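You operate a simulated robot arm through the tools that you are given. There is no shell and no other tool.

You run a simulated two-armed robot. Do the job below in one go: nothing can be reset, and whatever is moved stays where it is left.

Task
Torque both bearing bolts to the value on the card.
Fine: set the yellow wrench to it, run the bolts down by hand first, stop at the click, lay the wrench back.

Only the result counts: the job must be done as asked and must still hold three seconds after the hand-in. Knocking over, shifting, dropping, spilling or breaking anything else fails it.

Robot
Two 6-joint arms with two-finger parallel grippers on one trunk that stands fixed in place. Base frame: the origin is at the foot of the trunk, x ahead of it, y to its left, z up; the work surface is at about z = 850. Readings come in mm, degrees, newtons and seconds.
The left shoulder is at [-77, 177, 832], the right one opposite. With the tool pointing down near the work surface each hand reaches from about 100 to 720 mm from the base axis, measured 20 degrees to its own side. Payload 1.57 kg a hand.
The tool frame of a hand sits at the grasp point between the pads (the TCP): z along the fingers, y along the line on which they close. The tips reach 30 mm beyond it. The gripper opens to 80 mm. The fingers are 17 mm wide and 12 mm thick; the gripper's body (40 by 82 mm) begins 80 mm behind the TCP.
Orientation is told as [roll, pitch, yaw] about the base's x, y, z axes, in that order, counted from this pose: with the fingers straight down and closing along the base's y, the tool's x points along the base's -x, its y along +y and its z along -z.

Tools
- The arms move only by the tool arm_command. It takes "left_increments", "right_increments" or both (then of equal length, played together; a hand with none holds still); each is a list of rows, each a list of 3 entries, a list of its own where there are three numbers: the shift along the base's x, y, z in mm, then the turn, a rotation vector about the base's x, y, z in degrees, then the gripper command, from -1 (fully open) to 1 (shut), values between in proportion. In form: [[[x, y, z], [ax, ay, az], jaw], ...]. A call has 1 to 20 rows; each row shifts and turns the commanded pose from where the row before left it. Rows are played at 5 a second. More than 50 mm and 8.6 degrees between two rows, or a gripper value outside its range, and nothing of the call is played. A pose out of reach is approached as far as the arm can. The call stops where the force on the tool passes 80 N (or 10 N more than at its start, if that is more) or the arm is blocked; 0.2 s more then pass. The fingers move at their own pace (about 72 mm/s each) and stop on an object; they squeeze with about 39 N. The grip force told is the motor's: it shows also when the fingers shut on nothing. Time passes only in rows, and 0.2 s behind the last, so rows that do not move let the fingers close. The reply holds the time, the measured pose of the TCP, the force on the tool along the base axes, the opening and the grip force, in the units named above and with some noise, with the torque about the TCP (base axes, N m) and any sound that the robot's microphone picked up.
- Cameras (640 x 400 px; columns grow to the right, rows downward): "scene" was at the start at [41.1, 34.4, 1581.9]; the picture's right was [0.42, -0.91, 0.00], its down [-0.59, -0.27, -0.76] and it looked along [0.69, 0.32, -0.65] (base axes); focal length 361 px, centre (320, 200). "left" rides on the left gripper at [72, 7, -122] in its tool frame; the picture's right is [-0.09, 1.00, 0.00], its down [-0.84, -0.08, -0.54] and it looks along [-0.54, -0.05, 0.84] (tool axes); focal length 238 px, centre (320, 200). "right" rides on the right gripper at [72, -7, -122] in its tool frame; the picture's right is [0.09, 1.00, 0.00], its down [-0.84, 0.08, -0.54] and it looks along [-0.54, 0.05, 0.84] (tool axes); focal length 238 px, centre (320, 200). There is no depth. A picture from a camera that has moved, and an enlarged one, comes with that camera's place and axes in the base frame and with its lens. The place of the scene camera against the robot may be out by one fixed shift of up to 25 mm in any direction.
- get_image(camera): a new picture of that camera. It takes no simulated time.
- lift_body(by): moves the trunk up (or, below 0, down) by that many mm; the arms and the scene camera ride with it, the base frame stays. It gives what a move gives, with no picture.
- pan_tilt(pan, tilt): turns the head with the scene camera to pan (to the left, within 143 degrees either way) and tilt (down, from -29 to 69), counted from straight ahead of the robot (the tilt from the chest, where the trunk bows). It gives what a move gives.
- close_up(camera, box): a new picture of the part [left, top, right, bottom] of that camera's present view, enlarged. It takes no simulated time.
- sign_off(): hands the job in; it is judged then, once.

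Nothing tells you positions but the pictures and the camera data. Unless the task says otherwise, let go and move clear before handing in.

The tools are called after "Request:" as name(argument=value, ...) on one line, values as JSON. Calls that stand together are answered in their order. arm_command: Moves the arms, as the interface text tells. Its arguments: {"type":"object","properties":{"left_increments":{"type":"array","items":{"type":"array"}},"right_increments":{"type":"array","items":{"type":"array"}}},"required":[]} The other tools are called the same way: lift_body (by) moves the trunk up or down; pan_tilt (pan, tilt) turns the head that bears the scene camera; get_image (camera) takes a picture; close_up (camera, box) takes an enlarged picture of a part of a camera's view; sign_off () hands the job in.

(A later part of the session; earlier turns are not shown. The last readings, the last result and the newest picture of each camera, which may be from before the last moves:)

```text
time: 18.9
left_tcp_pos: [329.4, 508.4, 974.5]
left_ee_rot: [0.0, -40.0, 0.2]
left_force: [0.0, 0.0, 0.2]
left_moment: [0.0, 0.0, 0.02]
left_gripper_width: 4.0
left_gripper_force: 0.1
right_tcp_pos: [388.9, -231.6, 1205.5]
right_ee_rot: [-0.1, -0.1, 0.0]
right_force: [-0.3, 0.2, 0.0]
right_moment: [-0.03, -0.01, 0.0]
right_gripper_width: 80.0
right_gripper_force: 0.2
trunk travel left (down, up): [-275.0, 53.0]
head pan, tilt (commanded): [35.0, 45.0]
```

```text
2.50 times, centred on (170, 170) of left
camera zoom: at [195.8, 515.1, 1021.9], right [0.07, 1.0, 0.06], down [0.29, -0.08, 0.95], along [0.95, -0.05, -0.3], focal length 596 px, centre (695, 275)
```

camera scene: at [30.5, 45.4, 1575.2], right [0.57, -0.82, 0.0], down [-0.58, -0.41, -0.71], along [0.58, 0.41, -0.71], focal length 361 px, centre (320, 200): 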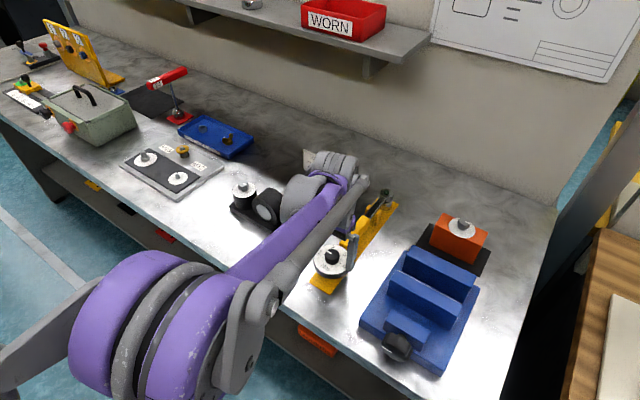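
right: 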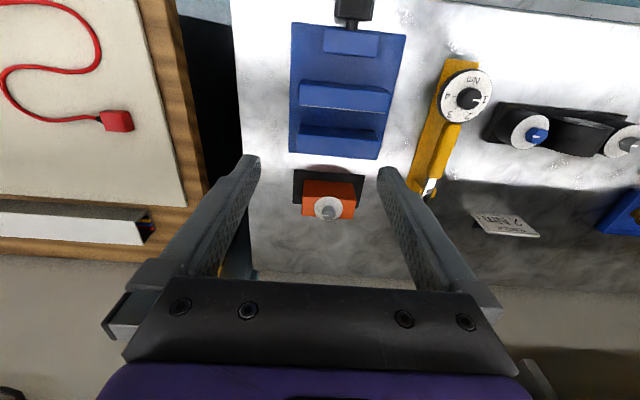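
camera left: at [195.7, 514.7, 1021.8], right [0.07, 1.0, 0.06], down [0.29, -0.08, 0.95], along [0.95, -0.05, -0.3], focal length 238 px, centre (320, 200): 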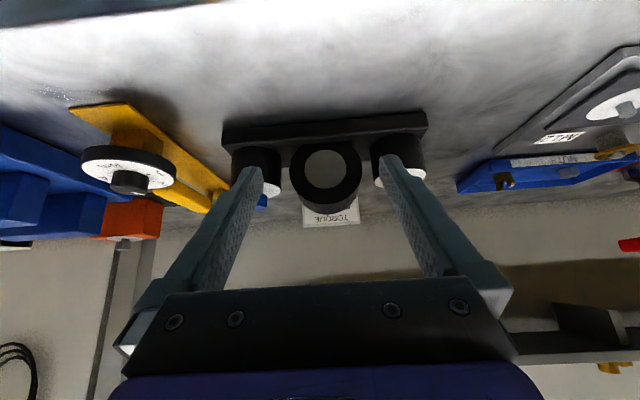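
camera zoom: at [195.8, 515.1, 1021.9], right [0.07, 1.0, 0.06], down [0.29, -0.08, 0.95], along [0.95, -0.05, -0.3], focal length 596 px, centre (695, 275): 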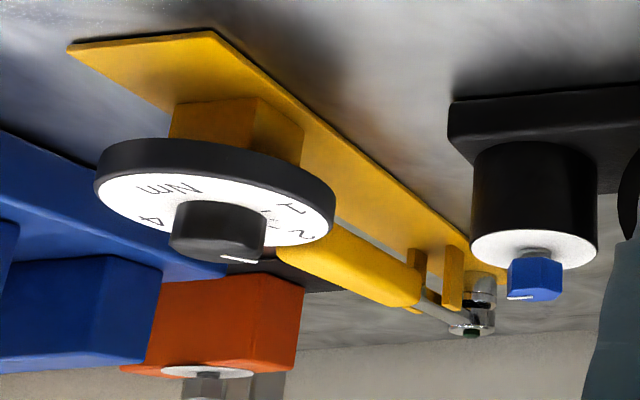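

Request:
close_up(camera="left", box=[228, 165, 288, 212])

Request:
close_up(camera="left", box=[370, 150, 430, 205])

Request:
close_up(camera="left", box=[160, 160, 260, 230])

```text
8.51 times, centred on (258, 188) of left
camera zoom: at [195.8, 515.1, 1021.9], right [0.07, 1.0, 0.06], down [0.29, -0.08, 0.95], along [0.95, -0.05, -0.3], focal length 2028 px, centre (848, 298)
```

zoom: 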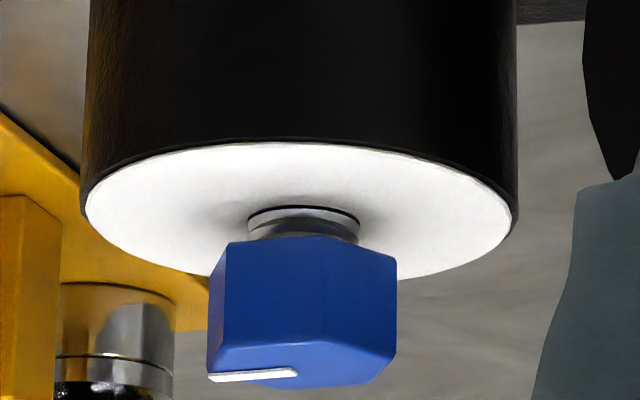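

```text
7.27 times, centred on (400, 178) of left
camera zoom: at [195.8, 515.1, 1021.9], right [0.07, 1.0, 0.06], down [0.29, -0.08, 0.95], along [0.95, -0.05, -0.3], focal length 1734 px, centre (-262, 364)
```

zoom: 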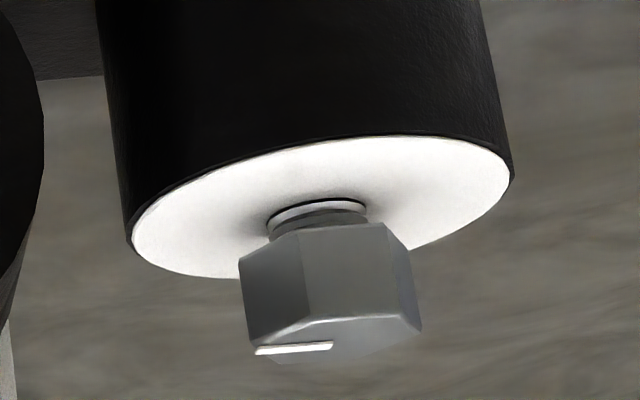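

```text
5.71 times, centred on (210, 195) of left
camera zoom: at [195.8, 515.1, 1021.9], right [0.07, 1.0, 0.06], down [0.29, -0.08, 0.95], along [0.95, -0.05, -0.3], focal length 1362 px, centre (949, 229)
```

zoom: 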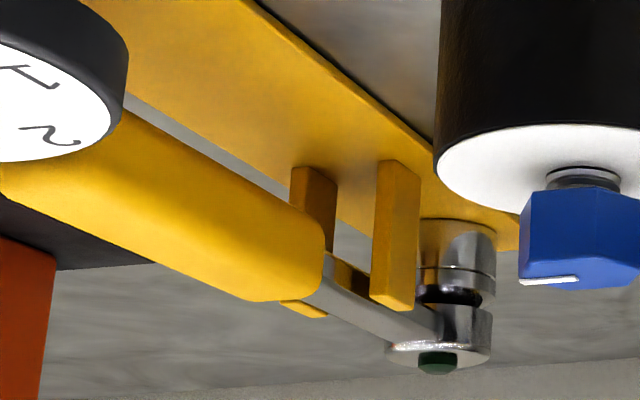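

Request:
close_up(camera="left", box=[248, 182, 266, 194])

Request:
close_up(camera="left", box=[390, 172, 410, 186])

```text
16.00 times, centred on (257, 188) of left
camera zoom: at [195.8, 515.1, 1021.9], right [0.07, 1.0, 0.06], down [0.29, -0.08, 0.95], along [0.95, -0.05, -0.3], focal length 3814 px, centre (1328, 392)
```

zoom: 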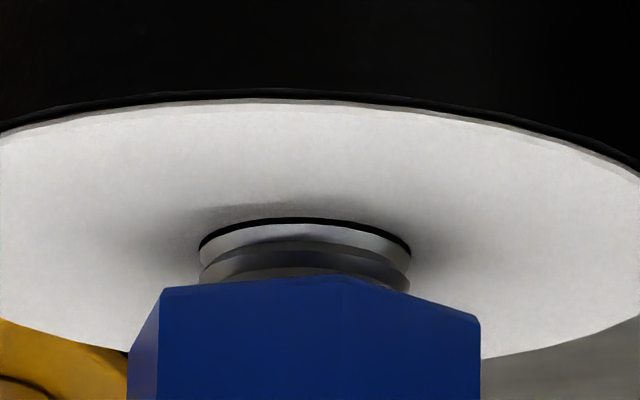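

```text
16.00 times, centred on (400, 179) of left
camera zoom: at [195.8, 515.1, 1021.9], right [0.07, 1.0, 0.06], down [0.29, -0.08, 0.95], along [0.95, -0.05, -0.3], focal length 3814 px, centre (-960, 536)
```

zoom: 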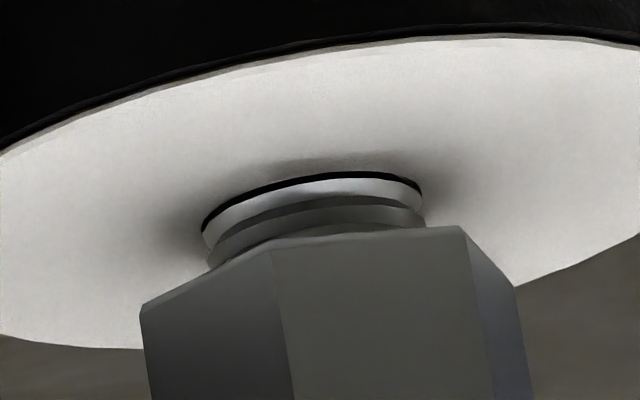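

Both heads stand roughly 5–6 mm proud of their seats on coarse threads, with the hex heads about 15 mm tall. I'll level the hand, yaw it to +90° above the blue bolt (closing along x onto the flats) and check that it can reach this.

Request:
arm_command(left_increments=[[[0, 0, 25], [0, 8, 0], 0], [[0, 0, 25], [0, 8, 0], 0], [[0, 0, 10], [0, 8, 0], 0], [[0, 0, 0], [0, 8, 0], 0], [[0, 0, 0], [0, 8, 0], 0], [[28, -17, 0], [0, 0, 8.5], 0], [[28, -17, 0], [0, 0, 8.5], 0], [[28, -17, 0], [0, 0, 8.5], 0], [[28, -17, 0], [0, 0, 8.5], 0], [[28, -18, 0], [0, 0, 8.5], 0], [[0, 0, 0], [0, 0, 8.5], 0], [[0, 0, 0], [0, 0, 8.5], 0], [[0, 0, 0], [0, 0, 8.5], 0], [[0, 0, 0], [0, 0, 8.5], 0], [[0, 0, 0], [0, 0, 8.5], 0], [[0, 0, 0], [0, 0, 5], 0], [[0, 0, 0], [0, 0, 0], 0]])

Request:
get_image(camera="left")

Request:
get_image(camera="scene")

```text
time: 22.5
left_tcp_pos: [468.2, 423.3, 1034.4]
left_ee_rot: [0.0, 0.0, 90.0]
left_force: [0.2, -0.5, 0.7]
left_moment: [0.01, 0.0, -0.02]
left_gripper_width: 40.2
left_gripper_force: 0.1
right_tcp_pos: [389.2, -232.6, 1203.6]
right_ee_rot: [-0.1, 0.0, 0.0]
right_force: [-0.5, -1.0, -0.2]
right_moment: [0.02, 0.02, 0.02]
right_gripper_width: 80.0
right_gripper_force: 0.1
trunk travel left (down, up): [-275.0, 53.0]
head pan, tilt (commanded): [35.0, 45.0]
```

```text
taken
camera left: at [462.0, 351.6, 1157.0], right [-1.0, 0.09, 0.0], down [0.08, 0.84, 0.54], along [0.05, 0.54, -0.84], focal length 238 px, centre (320, 200)
```

left: 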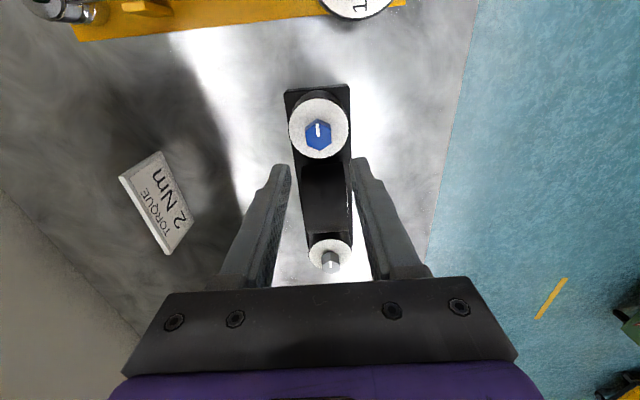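

```text
taken
camera scene: at [30.8, 45.5, 1575.2], right [0.57, -0.82, 0.0], down [-0.58, -0.41, -0.71], along [0.58, 0.41, -0.71], focal length 361 px, centre (320, 200)
```

scene: 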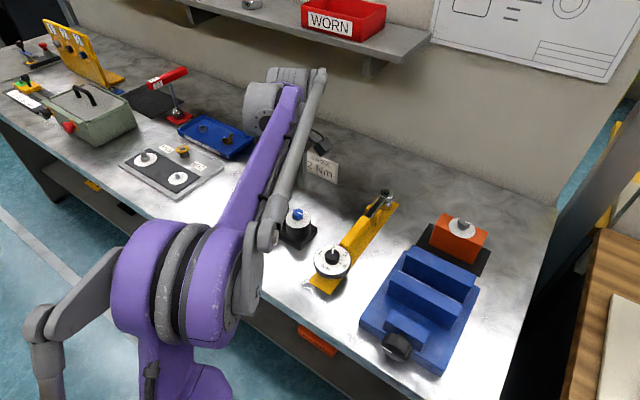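

Request:
close_up(camera="left", box=[270, 90, 370, 170])

```text
5.00 times, centred on (320, 130) of left
camera zoom: at [462.0, 351.6, 1157.0], right [-1.0, 0.09, 0.0], down [0.08, 0.84, 0.54], along [0.05, 0.54, -0.84], focal length 1192 px, centre (320, 550)
```

zoom: 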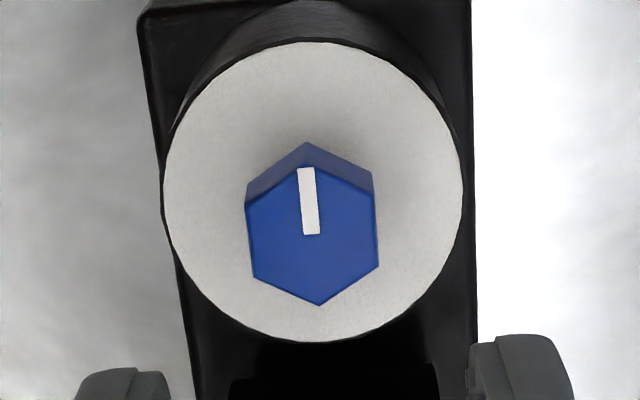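

The hex centre confirms at (469.8,422.6). I'll make a small correction and descend with the gap at 40 mm.

Request:
arm_command(left_increments=[[[0.8, -1.0, -30], [0, 0, 0], 0], [[0, 0, -30], [0, 0, 0], 0], [[0, 0, -20], [0, 0, 0], 0], [[0, 0, 0], [0, 0, 0], 0]])

Request:
get_image(camera="left")

Request:
close_up(camera="left", box=[250, 90, 390, 210])

```text
time: 23.5
left_tcp_pos: [468.6, 423.0, 953.6]
left_ee_rot: [0.0, -0.1, 90.0]
left_force: [0.5, -0.2, 0.8]
left_moment: [0.0, 0.01, 0.01]
left_gripper_width: 39.8
left_gripper_force: 0.0
right_tcp_pos: [388.7, -233.3, 1204.6]
right_ee_rot: [0.1, 0.0, 0.0]
right_force: [0.5, -0.3, 0.8]
right_moment: [0.01, -0.01, -0.01]
right_gripper_width: 79.9
right_gripper_force: 0.0
trunk travel left (down, up): [-275.0, 53.0]
head pan, tilt (commanded): [35.0, 45.0]
```

```text
taken
camera left: at [462.7, 350.6, 1078.3], right [-1.0, 0.09, 0.0], down [0.08, 0.84, 0.54], along [0.05, 0.54, -0.84], focal length 238 px, centre (320, 200)
```

left: 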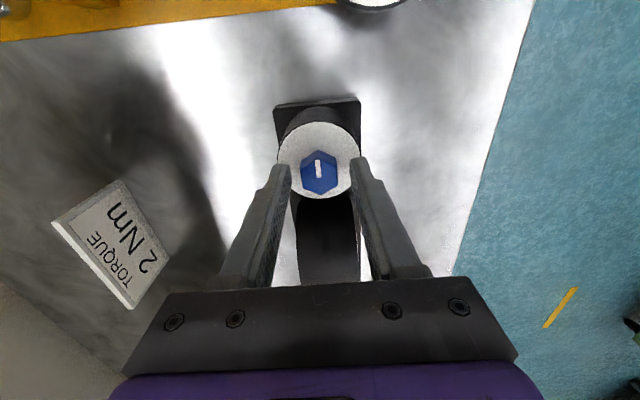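

```text
3.33 times, centred on (320, 150) of left
camera zoom: at [462.7, 350.6, 1078.3], right [-1.0, 0.09, 0.0], down [0.08, 0.84, 0.54], along [0.05, 0.54, -0.84], focal length 794 px, centre (320, 367)
```

zoom: 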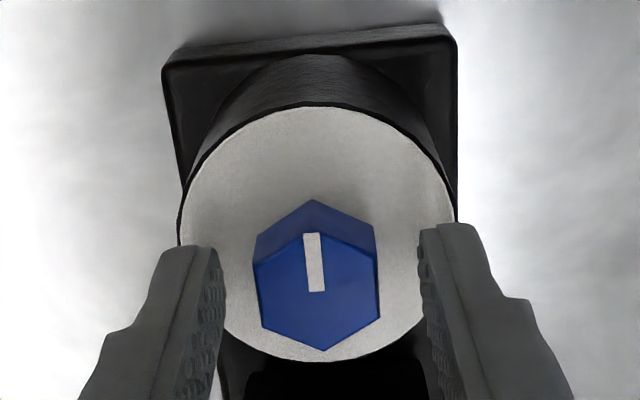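

Request:
arm_command(left_increments=[[[0, 0, -2], [0, 0, 0], 0], [[0, 0, 0], [0, 0, 0], 0.4], [[0, 0, 0], [0, 0, 0], 0.6], [[0, 0, 0], [0, 0, 0], 0.8], [[0, 0, 0], [0, 0, 0], 0.8]])

Request:
close_up(camera="left", box=[250, 90, 390, 210])

```text
time: 24.7
left_tcp_pos: [469.6, 423.4, 953.4]
left_ee_rot: [0.0, 0.0, 90.0]
left_force: [6.8, 0.0, 2.4]
left_moment: [0.0, -0.21, 0.01]
left_gripper_width: 23.8
left_gripper_force: 36.2
right_tcp_pos: [389.7, -231.7, 1204.8]
right_ee_rot: [0.0, 0.0, 0.0]
right_force: [0.8, 0.2, 0.4]
right_moment: [0.0, -0.03, -0.01]
right_gripper_width: 80.1
right_gripper_force: 0.1
trunk travel left (down, up): [-275.0, 53.0]
head pan, tilt (commanded): [35.0, 45.0]
```

```text
3.33 times, centred on (320, 150) of left
camera zoom: at [463.1, 350.8, 1076.4], right [-1.0, 0.09, 0.0], down [0.08, 0.84, 0.54], along [0.05, 0.54, -0.84], focal length 794 px, centre (320, 367)
```

zoom: 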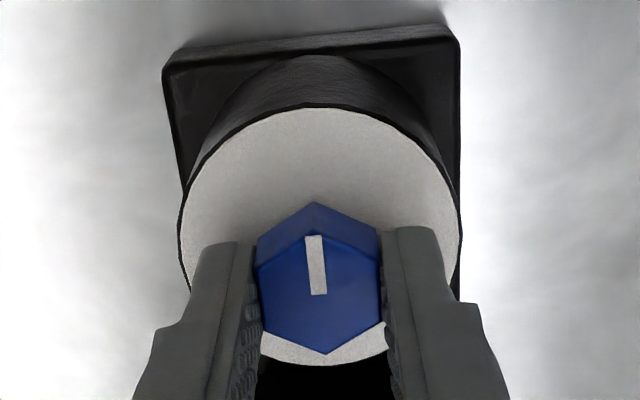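

Request:
arm_command(left_increments=[[[0.5, 0, 0], [0, 0, -4], 0.8], [[0, 0, 0], [0, 0, -8], 0.8], [[0, 0, 0], [0, 0, -8], 0.8], [[0, 0, 0], [0, 0, -8], 0.8], [[0, 0, 0], [0, 0, 0], 0.8]])

Request:
close_up(camera="left", box=[250, 90, 390, 210])

```text
time: 25.9
left_tcp_pos: [470.3, 423.1, 951.8]
left_ee_rot: [0.0, 0.0, 62.0]
left_force: [6.0, 4.1, 6.5]
left_moment: [0.19, -0.14, -0.02]
left_gripper_width: 23.4
left_gripper_force: 35.8
right_tcp_pos: [390.2, -232.1, 1203.5]
right_ee_rot: [0.0, 0.0, 0.0]
right_force: [-0.4, 0.3, -0.1]
right_moment: [0.0, -0.01, 0.01]
right_gripper_width: 79.9
right_gripper_force: 0.1
trunk travel left (down, up): [-275.0, 53.0]
head pan, tilt (commanded): [35.0, 45.0]
```

```text
3.33 times, centred on (320, 150) of left
camera zoom: at [430.3, 362.3, 1075.2], right [-0.84, 0.55, 0.0], down [0.46, 0.7, 0.54], along [0.3, 0.45, -0.84], focal length 794 px, centre (320, 367)
```

zoom: 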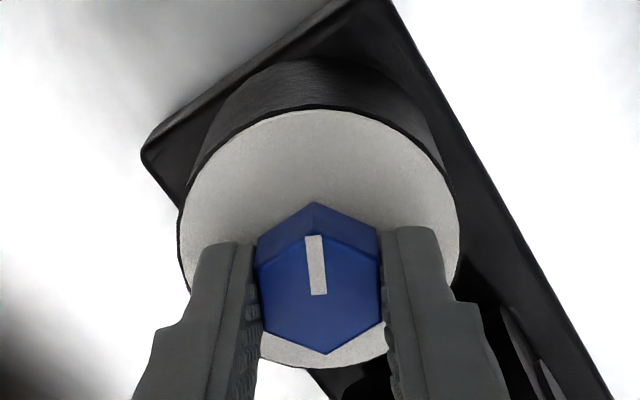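

The bolt turns freely (Mz ≈ 0). I'll continue clockwise, watching the forces for signs of the head rising or falling.

Request:
arm_command(left_increments=[[[0, 0, 0], [0, 0, -8], 0.8], [[0, 0, 0], [0, 0, -8], 0.8], [[0, 0, 0], [0, 0, -8], 0.8], [[0, 0, 0], [0, 0, -8], 0.8], [[0, 0, 0], [0, 0, 0], 0.8]])

Request:
close_up(camera="left", box=[250, 90, 390, 210])

```text
time: 27.1
left_tcp_pos: [469.7, 422.5, 951.5]
left_ee_rot: [0.1, 0.0, 29.9]
left_force: [5.2, 1.3, -2.2]
left_moment: [0.31, -0.68, -0.02]
left_gripper_width: 23.4
left_gripper_force: 36.2
right_tcp_pos: [388.9, -232.0, 1203.3]
right_ee_rot: [0.0, 0.0, 0.0]
right_force: [-0.5, -0.1, 0.4]
right_moment: [0.0, 0.0, 0.01]
right_gripper_width: 80.1
right_gripper_force: 0.1
trunk travel left (down, up): [-275.0, 53.0]
head pan, tilt (commanded): [35.0, 45.0]
```

```text
3.33 times, centred on (320, 150) of left
camera zoom: at [404.6, 392.4, 1074.7], right [-0.42, 0.91, 0.0], down [0.76, 0.35, 0.54], along [0.49, 0.23, -0.84], focal length 794 px, centre (320, 367)
```

zoom: 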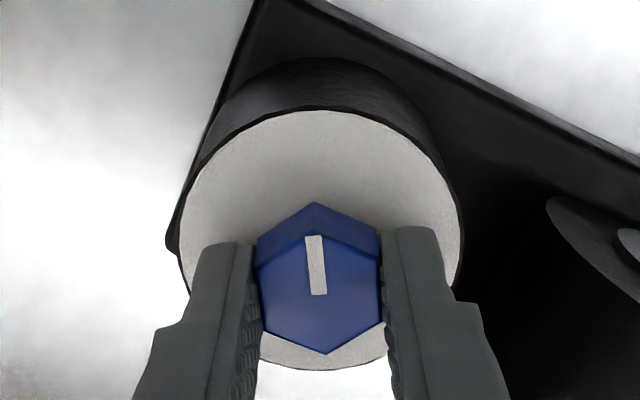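

The head is following the hand down (about 1.7 mm in 60°), so the blue bolt is right-handed. I'll continue clockwise and let the hand follow it down.

Request:
arm_command(left_increments=[[[0, 0, -0.2], [0, 0, -8], 0.8], [[0, 0, -0.2], [0, 0, -8], 0.8], [[0, 0, -0.2], [0, 0, -8], 0.8], [[0, 0, -0.2], [0, 0, -6], 0.8], [[0, 0, 0], [0, 0, 0], 0.8]])

Request:
close_up(camera="left", box=[250, 90, 390, 210])

```text
time: 28.3
left_tcp_pos: [470.0, 421.7, 950.8]
left_ee_rot: [0.0, 0.0, 0.0]
left_force: [6.1, 0.4, -3.0]
left_moment: [-0.08, 0.02, 0.03]
left_gripper_width: 23.6
left_gripper_force: 36.0
right_tcp_pos: [390.1, -231.5, 1203.9]
right_ee_rot: [0.0, 0.0, -0.1]
right_force: [0.2, 0.9, 0.4]
right_moment: [-0.03, 0.02, 0.05]
right_gripper_width: 80.0
right_gripper_force: 0.1
trunk travel left (down, up): [-275.0, 53.0]
head pan, tilt (commanded): [35.0, 45.0]
```

```text
3.33 times, centred on (320, 150) of left
camera zoom: at [398.5, 428.9, 1073.8], right [0.09, 1.0, 0.0], down [0.84, -0.08, 0.54], along [0.54, -0.05, -0.84], focal length 794 px, centre (320, 367)
```

zoom: 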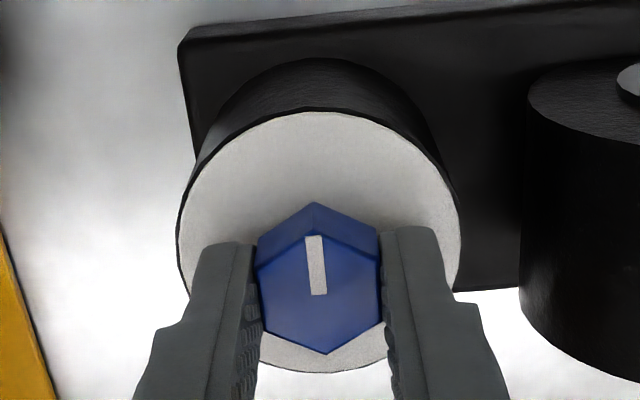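

Request:
arm_command(left_increments=[[[0, 0, -0.2], [0, 0, -8], 0.8], [[0, 0, -0.2], [0, 0, -8], 0.8], [[0, 0, -0.2], [0, 0, -8], 0.8], [[0, 0, -0.2], [0, 0, -6], 0.8], [[0, 0, 0], [0, 0, 0], 0.8]])

Request:
close_up(camera="left", box=[250, 90, 390, 210])

```text
time: 29.5
left_tcp_pos: [470.3, 422.0, 950.4]
left_ee_rot: [-0.1, -0.1, -30.2]
left_force: [-1.6, -5.5, -16.7]
left_moment: [-0.13, -0.06, 0.04]
left_gripper_width: 23.6
left_gripper_force: 35.8
right_tcp_pos: [389.4, -231.0, 1204.4]
right_ee_rot: [0.0, 0.0, 0.0]
right_force: [0.5, 0.7, -0.1]
right_moment: [-0.01, 0.01, 0.02]
right_gripper_width: 80.2
right_gripper_force: 0.0
trunk travel left (down, up): [-275.0, 53.0]
head pan, tilt (commanded): [35.0, 45.0]
```

```text
3.33 times, centred on (320, 150) of left
camera zoom: at [411.5, 463.8, 1073.2], right [0.58, 0.82, 0.0], down [0.69, -0.49, 0.54], along [0.44, -0.31, -0.84], focal length 794 px, centre (320, 367)
```

zoom: 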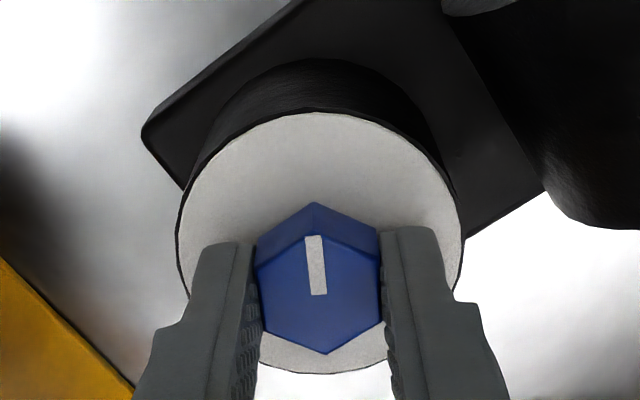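

Fz = −16.7 N shows the bolt drawing the hand down, so I'll relieve that and follow faster.

Request:
arm_command(left_increments=[[[0, 0, -0.5], [0, 0, 0], 0.8], [[0, 0, -0.25], [0, 0, -8], 0.8], [[0, 0, -0.25], [0, 0, -8], 0.8], [[0, 0, -0.25], [0, 0, -8], 0.8], [[0, 0, -0.25], [0, 0, -6], 0.8], [[0, 0, 0], [0, 0, 0], 0.8]])

Request:
close_up(camera="left", box=[250, 90, 390, 210])

```text
time: 30.9
left_tcp_pos: [470.1, 422.5, 949.3]
left_ee_rot: [0.1, 0.0, -60.1]
left_force: [0.3, -6.5, -10.3]
left_moment: [0.21, 0.2, -0.01]
left_gripper_width: 23.4
left_gripper_force: 35.5
right_tcp_pos: [389.6, -231.3, 1204.4]
right_ee_rot: [0.0, 0.0, 0.0]
right_force: [-0.4, -0.5, -0.5]
right_moment: [-0.01, -0.04, 0.02]
right_gripper_width: 80.0
right_gripper_force: 0.0
trunk travel left (down, up): [-275.0, 53.0]
head pan, tilt (commanded): [35.0, 45.0]
```

```text
3.33 times, centred on (320, 150) of left
camera zoom: at [439.9, 487.4, 1072.1], right [0.91, 0.42, 0.0], down [0.35, -0.76, 0.54], along [0.23, -0.49, -0.84], focal length 794 px, centre (320, 367)
```

zoom: 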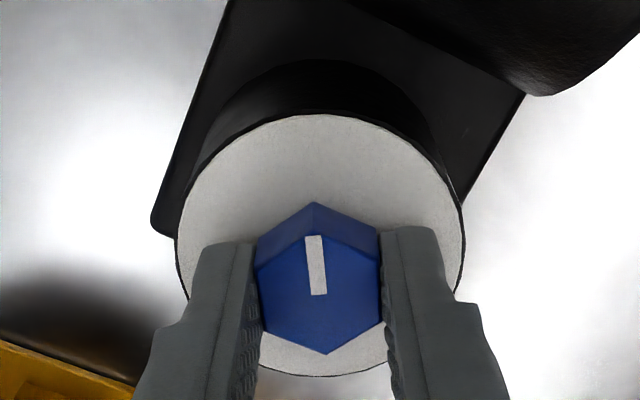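

The head is down about 4 mm in 150° and my fingertips are getting close to the boss face. I'll release, rise 4 mm, wind the hand back to +60° and regrip.

Request:
arm_command(left_increments=[[[0, 0, 0], [0, 0, 0], 0.2], [[0, 0, 0], [0, 0, 0], 0], [[0, 0, 0], [0, 0, 0], 0], [[0, 0, 4], [0, 0, 8], 0], [[0, 0, 0], [0, 0, 8], 0], [[0, 0, 0], [0, 0, 8], 0], [[0, 0, 0], [0, 0, 8], 0], [[0, 0, 0], [0, 0, 8], 0], [[0, 0, 0], [0, 0, 8], 0], [[0, 0, 0], [0, 0, 8], 0], [[0, 0, 0], [0, 0, 8], 0], [[0, 0, 0], [0, 0, 8], 0], [[0, 0, 0], [0, 0, 8], 0], [[0, 0, 0], [0, 0, 8], 0], [[0, 0, 0], [0, 0, 8], 0], [[0, 0, 0], [0, 0, 8], 0], [[0, 0, 0], [0, 0, 8], 0], [[0, 0, 0], [0, 0, 8], 0], [[0, 0, 0], [0, 0, 0], 0]])

Request:
close_up(camera="left", box=[250, 90, 390, 210])

```text
time: 34.9
left_tcp_pos: [470.1, 422.9, 952.7]
left_ee_rot: [0.0, 0.0, 60.1]
left_force: [-0.5, -0.3, 0.1]
left_moment: [0.0, 0.01, -0.01]
left_gripper_width: 40.1
left_gripper_force: 0.0
right_tcp_pos: [387.8, -232.3, 1204.6]
right_ee_rot: [0.0, 0.1, 0.0]
right_force: [0.9, -0.2, 0.2]
right_moment: [0.02, -0.02, -0.01]
right_gripper_width: 80.0
right_gripper_force: 0.1
trunk travel left (down, up): [-275.0, 53.0]
head pan, tilt (commanded): [35.0, 45.0]
```

```text
3.33 times, centred on (320, 150) of left
camera zoom: at [427.7, 362.9, 1075.9], right [-0.82, 0.58, 0.0], down [0.48, 0.69, 0.54], along [0.31, 0.44, -0.84], focal length 794 px, centre (320, 367)
```

zoom: 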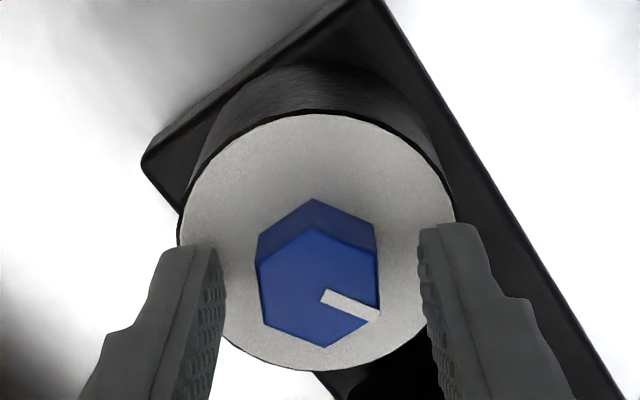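

Request:
arm_command(left_increments=[[[0, 0, 0], [0, 0, 0], 0.4], [[0, 0, 0], [0, 0, 0], 0.6], [[0, 0, 0], [0, 0, 0], 0.8], [[0, 0, -0.2], [0, 0, -8], 0.8], [[0, 0, -0.2], [0, 0, -8], 0.8], [[0, 0, -0.2], [0, 0, -8], 0.8], [[0, 0, -0.2], [0, 0, -6], 0.8], [[0, 0, 0], [0, 0, 0], 0.8]])

Request:
close_up(camera="left", box=[250, 90, 390, 210])

```text
time: 36.7
left_tcp_pos: [468.5, 421.8, 951.7]
left_ee_rot: [0.0, 0.1, 29.8]
left_force: [-3.8, -5.9, -13.4]
left_moment: [0.1, -0.35, -0.01]
left_gripper_width: 23.6
left_gripper_force: 36.1
right_tcp_pos: [387.8, -232.0, 1203.7]
right_ee_rot: [0.0, 0.0, 0.0]
right_force: [1.1, -0.4, -0.2]
right_moment: [0.02, 0.01, -0.01]
right_gripper_width: 80.2
right_gripper_force: 0.1
trunk travel left (down, up): [-275.0, 53.0]
head pan, tilt (commanded): [35.0, 45.0]
```

```text
3.33 times, centred on (320, 150) of left
camera zoom: at [403.8, 391.9, 1075.2], right [-0.42, 0.91, 0.0], down [0.76, 0.35, 0.54], along [0.49, 0.23, -0.84], focal length 794 px, centre (320, 367)
```

zoom: 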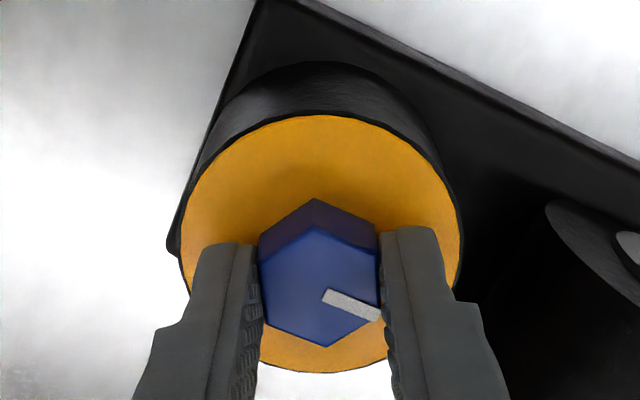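

The disc under the blue bolt has turned amber, which I take to mean the bolt is run down. I'll stop turning here, release and move to a view over the grey bolt.

Request:
arm_command(left_increments=[[[0, 0, 0], [0, 0, 0], 0.2], [[0, 0, 0], [0, 0, 0], 0], [[0, 0, 0], [0, 0, 0], 0], [[0, 0, 30], [0, 0, 0], 0], [[0, 0, 40], [0, 0, 0], 0], [[0, 0, 10], [0, 0, 0], 0]])

Request:
get_image(camera="left")

Request:
close_up(camera="left", box=[220, 60, 640, 320])

```text
time: 38.1
left_tcp_pos: [467.6, 421.8, 1033.2]
left_ee_rot: [0.0, 0.0, 30.1]
left_force: [0.3, -0.2, -0.5]
left_moment: [-0.01, -0.02, 0.0]
left_gripper_width: 39.8
left_gripper_force: 0.0
right_tcp_pos: [389.3, -231.3, 1205.5]
right_ee_rot: [0.1, 0.0, -0.1]
right_force: [0.2, 1.0, -0.2]
right_moment: [0.02, -0.02, -0.02]
right_gripper_width: 79.9
right_gripper_force: 0.0
trunk travel left (down, up): [-275.0, 53.0]
head pan, tilt (commanded): [35.0, 45.0]
```

```text
taken
camera left: at [403.2, 392.4, 1156.8], right [-0.42, 0.91, 0.0], down [0.76, 0.35, 0.54], along [0.49, 0.23, -0.84], focal length 238 px, centre (320, 200)
```

left: 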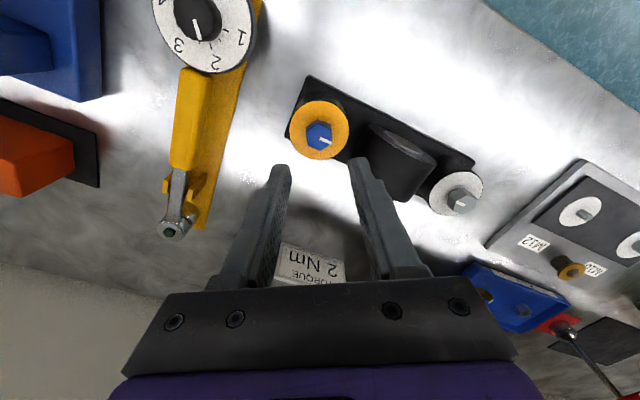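

```text
1.52 times, centred on (430, 190) of left
camera zoom: at [403.2, 392.4, 1156.8], right [-0.42, 0.91, 0.0], down [0.76, 0.35, 0.54], along [0.49, 0.23, -0.84], focal length 363 px, centre (152, 215)
```

zoom: 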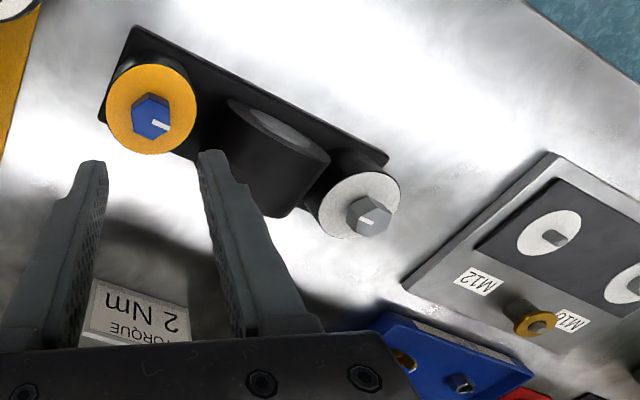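

I'll move above the grey bolt at the same height and look.

Request:
arm_command(left_increments=[[[0, 45, 0], [0, 0, 0], 0], [[0, 45, 0], [0, 0, 0], 0], [[0, 45, 0], [0, 0, 0], 0], [[0, 43, 0], [0, 0, 0], 0], [[0, 0, 0], [0, 0, 0], 0]])

Request:
get_image(camera="left")

Request:
close_up(camera="left", box=[270, 90, 370, 170])

Request:
get_image(camera="scene")

```text
time: 39.3
left_tcp_pos: [466.9, 596.6, 1033.8]
left_ee_rot: [-0.1, 0.0, 30.0]
left_force: [0.2, 0.4, 0.6]
left_moment: [0.03, 0.0, -0.01]
left_gripper_width: 39.9
left_gripper_force: 0.0
right_tcp_pos: [388.2, -232.9, 1204.6]
right_ee_rot: [0.0, 0.0, 0.0]
right_force: [0.5, 0.2, -0.5]
right_moment: [-0.02, -0.01, -0.01]
right_gripper_width: 80.1
right_gripper_force: 0.0
trunk travel left (down, up): [-275.0, 53.0]
head pan, tilt (commanded): [35.0, 45.0]
```

```text
taken
camera left: at [402.8, 566.9, 1156.9], right [-0.42, 0.91, 0.0], down [0.76, 0.35, 0.54], along [0.49, 0.23, -0.84], focal length 238 px, centre (320, 200)
```

left: 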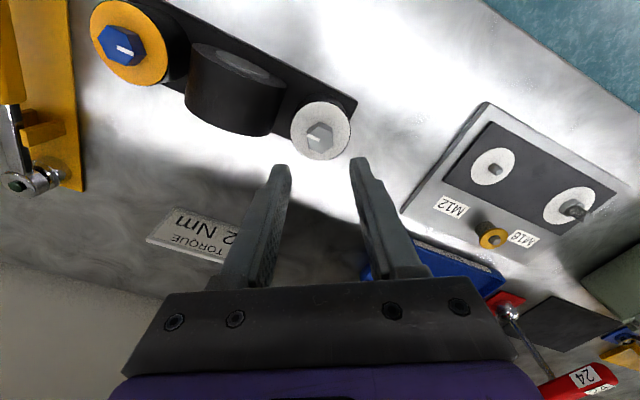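

```text
5.00 times, centred on (320, 130) of left
camera zoom: at [402.8, 566.9, 1156.9], right [-0.42, 0.91, 0.0], down [0.76, 0.35, 0.54], along [0.49, 0.23, -0.84], focal length 1192 px, centre (320, 550)
```

zoom: 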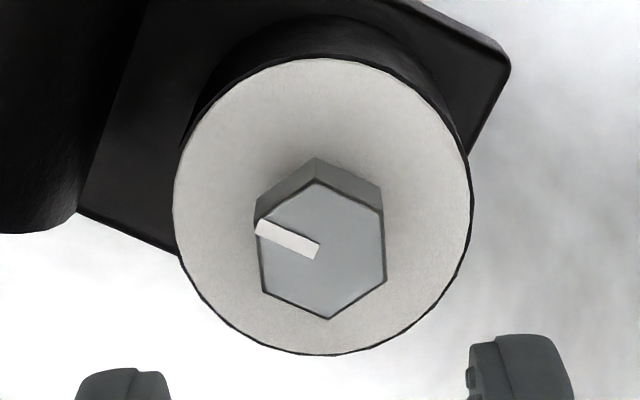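

```text
taken
camera scene: at [30.4, 44.4, 1575.2], right [0.57, -0.82, 0.0], down [-0.58, -0.41, -0.71], along [0.58, 0.41, -0.71], focal length 361 px, centre (320, 200)
```

scene: 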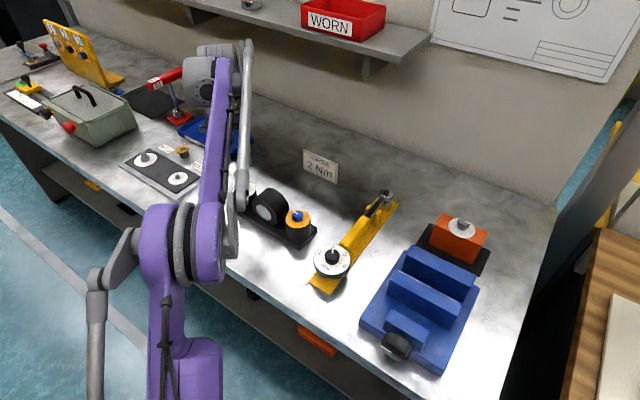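

The grey hex centre is at about (470.0,598.2), with flats lined up for yaw 30° or 90°. I'll yaw to +90°, centre on it and descend.

Request:
arm_command(left_increments=[[[1.3, 1.4, 0], [0, 0, 8.5], 0], [[0, 0, 0], [0, 0, 8.5], 0], [[0, 0, 0], [0, 0, 8.5], 0], [[0, 0, 0], [0, 0, 8.5], 0], [[0, 0, 0], [0, 0, 8.5], 0], [[0, 0, 0], [0, 0, 8.5], 0], [[0, 0, 0], [0, 0, 8.5], 0], [[0, 0, -20], [0, 0, 0.5], 0], [[0, 0, -20], [0, 0, 0], 0], [[0, 0, -20], [0, 0, 0], 0], [[0, 0, 0], [0, 0, 0], 0]])

Request:
close_up(camera="left", box=[250, 90, 390, 210])

```text
time: 41.7
left_tcp_pos: [471.1, 600.8, 971.6]
left_ee_rot: [0.0, 0.0, 90.1]
left_force: [-1.1, 0.0, 0.4]
left_moment: [-0.01, 0.02, 0.03]
left_gripper_width: 40.2
left_gripper_force: 0.1
right_tcp_pos: [388.4, -232.7, 1204.4]
right_ee_rot: [0.0, 0.0, -0.1]
right_force: [-0.8, 0.6, 0.4]
right_moment: [-0.01, -0.03, -0.02]
right_gripper_width: 80.2
right_gripper_force: 0.0
trunk travel left (down, up): [-275.0, 53.0]
head pan, tilt (commanded): [35.0, 45.0]
```

```text
3.33 times, centred on (320, 150) of left
camera zoom: at [463.9, 528.9, 1095.4], right [-1.0, 0.09, 0.0], down [0.08, 0.84, 0.54], along [0.05, 0.54, -0.84], focal length 794 px, centre (320, 367)
```

zoom: 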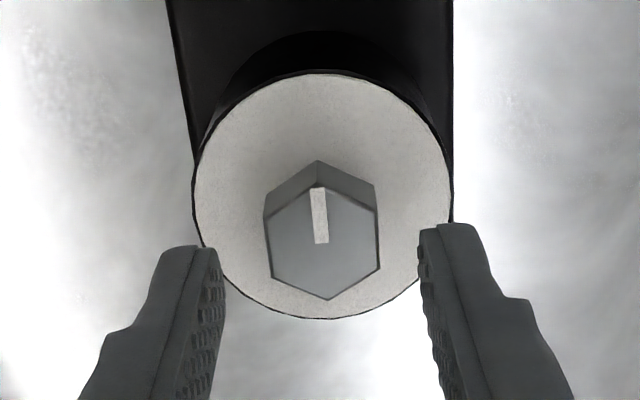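

Request:
arm_command(left_increments=[[[-1.1, -2.6, 0], [0, 0, 0], 0], [[0, 0, -18], [0, 0, 0], 0], [[0, 0, 0], [0, 0, 0], 0]])

Request:
close_up(camera="left", box=[250, 90, 390, 210])

```text
time: 42.5
left_tcp_pos: [469.5, 597.9, 953.9]
left_ee_rot: [0.0, 0.0, 90.0]
left_force: [0.2, 0.0, 0.3]
left_moment: [0.01, 0.01, -0.03]
left_gripper_width: 39.9
left_gripper_force: 0.0
right_tcp_pos: [388.9, -231.5, 1203.6]
right_ee_rot: [0.1, 0.0, 0.0]
right_force: [-0.3, 0.7, 0.5]
right_moment: [0.01, 0.03, 0.0]
right_gripper_width: 79.9
right_gripper_force: 0.1
trunk travel left (down, up): [-275.0, 53.0]
head pan, tilt (commanded): [35.0, 45.0]
```

```text
3.33 times, centred on (320, 150) of left
camera zoom: at [462.5, 525.7, 1077.2], right [-1.0, 0.09, 0.0], down [0.08, 0.84, 0.54], along [0.05, 0.54, -0.84], focal length 794 px, centre (320, 367)
```

zoom: 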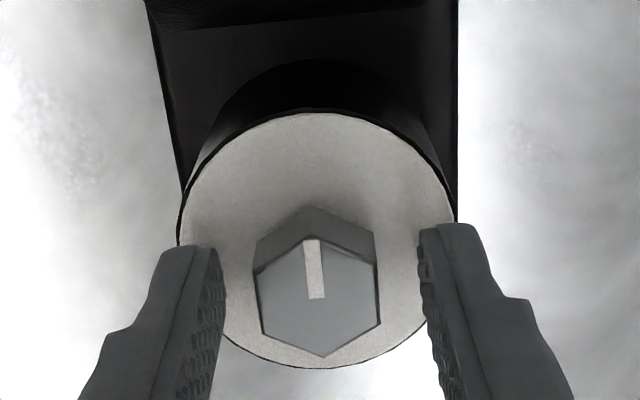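

Request:
arm_command(left_increments=[[[0, 0, 0], [0, 0, 0], 0.4], [[0, 0, 0], [0, 0, 0], 0.6], [[0, 0, 0], [0, 0, 0], 0.8], [[0, 0, -0.1], [0, 0, -8], 0.8], [[0, 0, -0.1], [0, 0, -8], 0.8], [[0, 0, -0.1], [0, 0, -8], 0.8], [[0, 0, -0.1], [0, 0, -6], 0.8], [[0, 0, 0], [0, 0, 0], 0.8]])

Request:
close_up(camera="left", box=[250, 90, 390, 210])

```text
time: 44.3
left_tcp_pos: [468.8, 598.4, 952.4]
left_ee_rot: [0.0, 0.0, 59.9]
left_force: [-2.0, -9.6, -10.9]
left_moment: [0.33, -0.28, 0.01]
left_gripper_width: 23.7
left_gripper_force: 35.8
right_tcp_pos: [389.0, -232.6, 1203.5]
right_ee_rot: [0.0, 0.0, 0.0]
right_force: [0.4, -0.6, -0.2]
right_moment: [0.02, 0.04, 0.0]
right_gripper_width: 80.1
right_gripper_force: 0.1
trunk travel left (down, up): [-275.0, 53.0]
head pan, tilt (commanded): [35.0, 45.0]
```

```text
3.33 times, centred on (320, 150) of left
camera zoom: at [427.8, 539.1, 1076.7], right [-0.82, 0.58, 0.0], down [0.49, 0.69, 0.54], along [0.31, 0.44, -0.84], focal length 794 px, centre (320, 367)
```

zoom: 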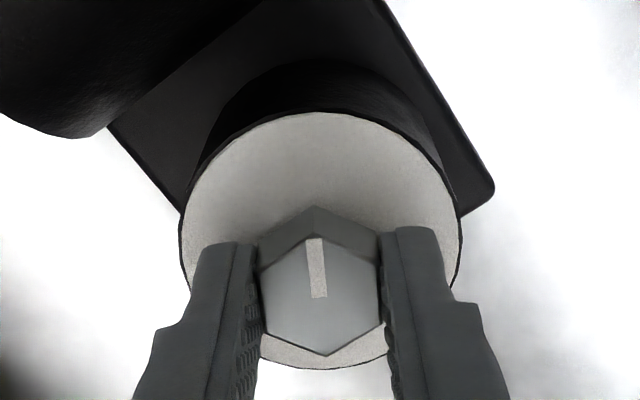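

The grey bolt is also right-handed (it draws the hand down). I'll continue.

Request:
arm_command(left_increments=[[[0, 0, -0.4], [0, 0, -8], 0.8], [[0, 0, -0.2], [0, 0, -8], 0.8], [[0, 0, -0.2], [0, 0, -8], 0.8], [[0, 0, -0.2], [0, 0, -6], 0.8], [[0, 0, 0], [0, 0, 0], 0.8]])

Request:
close_up(camera="left", box=[250, 90, 390, 210])

```text
time: 45.5
left_tcp_pos: [469.7, 599.0, 953.3]
left_ee_rot: [0.0, 0.0, 29.9]
left_force: [-8.4, -15.4, -17.7]
left_moment: [-0.44, 0.35, 0.01]
left_gripper_width: 23.4
left_gripper_force: 35.8
right_tcp_pos: [388.8, -232.2, 1204.2]
right_ee_rot: [0.0, 0.0, 0.0]
right_force: [0.7, 0.0, -0.3]
right_moment: [-0.01, 0.0, 0.0]
right_gripper_width: 80.3
right_gripper_force: 0.0
trunk travel left (down, up): [-275.0, 53.0]
head pan, tilt (commanded): [35.0, 45.0]
```

```text
3.33 times, centred on (320, 150) of left
camera zoom: at [404.3, 568.3, 1076.5], right [-0.42, 0.91, 0.0], down [0.76, 0.35, 0.54], along [0.49, 0.23, -0.84], focal length 794 px, centre (320, 367)
```

zoom: 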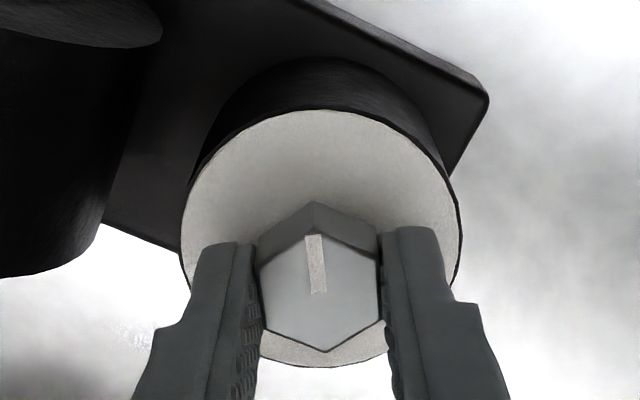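

Request:
arm_command(left_increments=[[[-0.5, -0.9, -0.7], [0, 0, 0], 0.8], [[0, 0, -0.2], [0, 0, -8], 0.8], [[0, 0, -0.2], [0, 0, -8], 0.8], [[0, 0, -0.2], [0, 0, -8], 0.8], [[0, 0, -0.2], [0, 0, -6], 0.8], [[0, 0, 0], [0, 0, 0], 0.8]])

Request:
close_up(camera="left", box=[250, 90, 390, 210])

```text
time: 46.9
left_tcp_pos: [469.6, 597.3, 951.8]
left_ee_rot: [0.0, -0.2, -0.1]
left_force: [5.3, -3.0, -3.1]
left_moment: [-0.04, -0.63, -0.02]
left_gripper_width: 23.5
left_gripper_force: 35.5
right_tcp_pos: [390.0, -232.9, 1204.2]
right_ee_rot: [0.0, 0.0, 0.0]
right_force: [0.2, -0.4, 0.5]
right_moment: [0.0, 0.0, -0.01]
right_gripper_width: 79.9
right_gripper_force: 0.0
trunk travel left (down, up): [-275.0, 53.0]
head pan, tilt (commanded): [35.0, 45.0]
```

```text
3.33 times, centred on (320, 150) of left
camera zoom: at [397.9, 604.8, 1075.0], right [0.09, 1.0, 0.0], down [0.84, -0.08, 0.54], along [0.54, -0.05, -0.84], focal length 794 px, centre (320, 367)
```

zoom: 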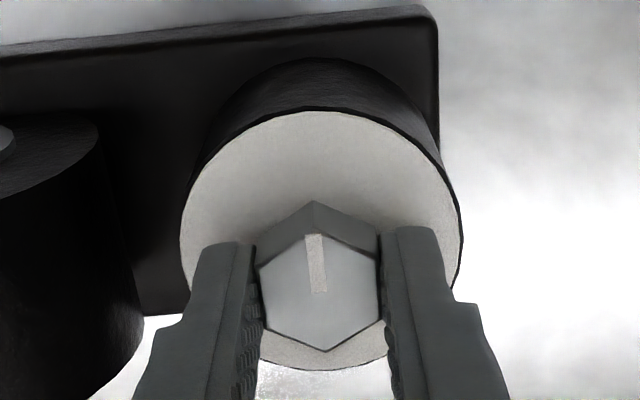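

Request:
arm_command(left_increments=[[[0, 0, -0.2], [0, 0, -8], 0.8], [[0, 0, -0.2], [0, 0, -8], 0.8], [[0, 0, -0.2], [0, 0, -8], 0.8], [[0, 0, -0.2], [0, 0, -6], 0.8], [[0, 0, 0], [0, 0, 0], 0.8]])

Request:
close_up(camera="left", box=[250, 90, 390, 210])

```text
time: 48.1
left_tcp_pos: [470.0, 597.9, 950.7]
left_ee_rot: [0.0, -0.1, -30.1]
left_force: [4.3, -9.0, -4.6]
left_moment: [-0.48, -0.57, 0.02]
left_gripper_width: 23.6
left_gripper_force: 35.1
right_tcp_pos: [389.8, -231.8, 1204.2]
right_ee_rot: [0.0, 0.0, 0.0]
right_force: [-0.3, 0.3, -0.2]
right_moment: [0.02, -0.01, 0.01]
right_gripper_width: 80.0
right_gripper_force: 0.1
trunk travel left (down, up): [-275.0, 53.0]
head pan, tilt (commanded): [35.0, 45.0]
```

```text
3.33 times, centred on (320, 150) of left
camera zoom: at [411.1, 639.9, 1074.2], right [0.58, 0.82, 0.0], down [0.69, -0.49, 0.54], along [0.44, -0.31, -0.84], focal length 794 px, centre (320, 367)
```

zoom: 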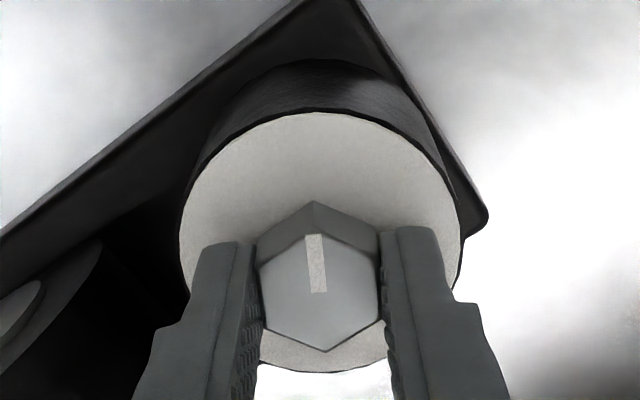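

Request:
arm_command(left_increments=[[[0, -0.3, -0.2], [0, 0, -8], 0.8], [[0, 0, -0.2], [0, 0, -8], 0.8], [[0, 0, -0.2], [0, 0, -8], 0.8], [[0, 0, -0.2], [0, 0, -6], 0.8], [[0, 0, 0], [0, 0, 0], 0.8]])

Request:
close_up(camera="left", box=[250, 90, 390, 210])

```text
time: 49.3
left_tcp_pos: [469.4, 597.1, 950.0]
left_ee_rot: [-0.1, 0.0, -60.1]
left_force: [6.0, -1.2, -1.9]
left_moment: [-0.03, -0.25, 0.02]
left_gripper_width: 23.7
left_gripper_force: 35.4
right_tcp_pos: [389.9, -232.1, 1204.8]
right_ee_rot: [0.0, 0.0, 0.0]
right_force: [-0.1, -0.5, 0.0]
right_moment: [0.03, 0.0, -0.01]
right_gripper_width: 80.0
right_gripper_force: 0.1
trunk travel left (down, up): [-275.0, 53.0]
head pan, tilt (commanded): [35.0, 45.0]
```

```text
3.33 times, centred on (320, 150) of left
camera zoom: at [439.7, 663.5, 1073.0], right [0.91, 0.42, 0.0], down [0.35, -0.76, 0.54], along [0.23, -0.49, -0.84], focal length 794 px, centre (320, 367)
```

zoom: 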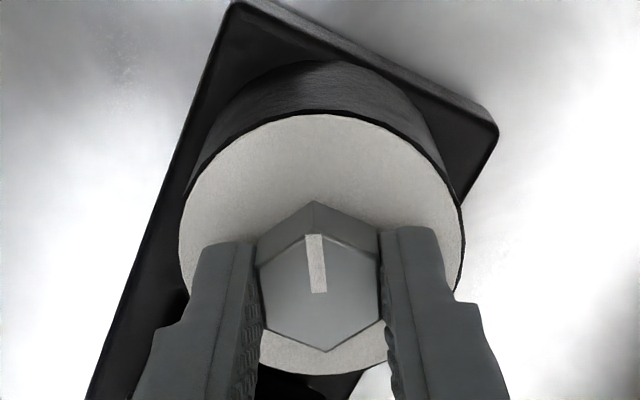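

Request:
arm_command(left_increments=[[[0, 0, 0], [0, 0, -8], 0.8], [[0, 0, 0], [0, 0, -7], 0.8], [[0, 0, 0], [0, 0, 0], 0.8]])

Request:
close_up(camera="left", box=[250, 90, 390, 210])

```text
time: 50.1
left_tcp_pos: [469.7, 597.5, 950.0]
left_ee_rot: [-0.1, 0.1, -75.1]
left_force: [2.2, 0.3, -3.2]
left_moment: [0.67, 0.2, 0.0]
left_gripper_width: 23.4
left_gripper_force: 35.7
right_tcp_pos: [389.4, -231.7, 1204.7]
right_ee_rot: [0.0, 0.0, 0.0]
right_force: [-0.3, -0.4, 0.1]
right_moment: [0.0, -0.01, 0.0]
right_gripper_width: 79.9
right_gripper_force: 0.0
trunk travel left (down, up): [-275.0, 53.0]
head pan, tilt (commanded): [35.0, 45.0]
```

```text
3.33 times, centred on (320, 150) of left
camera zoom: at [457.8, 669.1, 1072.7], right [0.99, 0.17, 0.0], down [0.14, -0.83, 0.54], along [0.09, -0.53, -0.84], focal length 794 px, centre (320, 367)
```

zoom: 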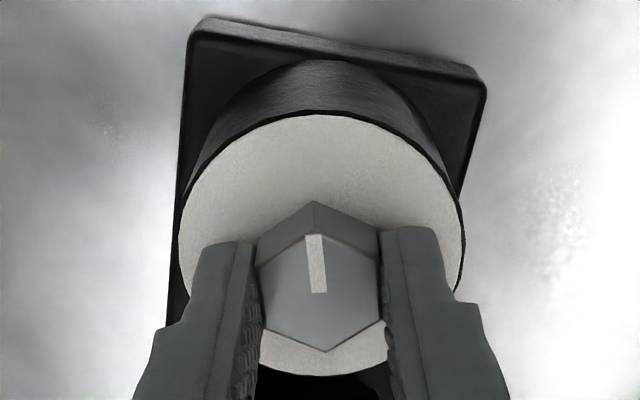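

Request:
arm_command(left_increments=[[[0, 0, -0.1], [0, 0, -8], 0.8], [[0, 0, -0.1], [0, 0, -7], 0.8], [[0, 0, 0], [0, 0, 0], 0.8]])

Request:
close_up(camera="left", box=[250, 90, 390, 210])

```text
time: 50.9
left_tcp_pos: [471.2, 598.4, 949.0]
left_ee_rot: [-0.1, -0.1, -90.1]
left_force: [-2.9, -0.7, -7.3]
left_moment: [0.61, 0.12, -0.05]
left_gripper_width: 23.5
left_gripper_force: 35.9
right_tcp_pos: [388.0, -231.3, 1204.7]
right_ee_rot: [0.0, 0.0, 0.0]
right_force: [0.4, 0.2, 0.3]
right_moment: [0.0, 0.0, -0.04]
right_gripper_width: 80.0
right_gripper_force: 0.1
trunk travel left (down, up): [-275.0, 53.0]
head pan, tilt (commanded): [35.0, 45.0]
```

```text
3.33 times, centred on (320, 150) of left
camera zoom: at [476.4, 669.9, 1072.0], right [1.0, -0.09, 0.0], down [-0.08, -0.84, 0.54], along [-0.05, -0.54, -0.84], focal length 794 px, centre (320, 367)
```

zoom: 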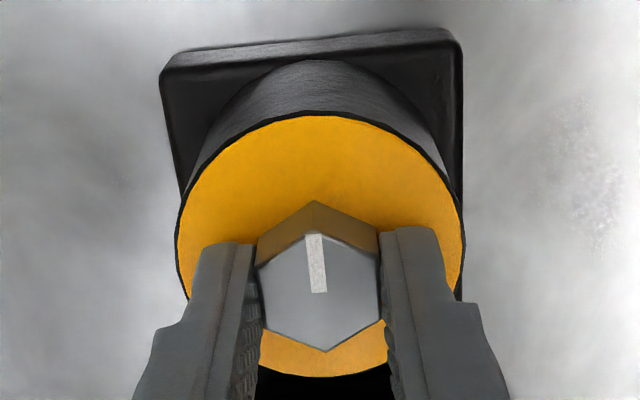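

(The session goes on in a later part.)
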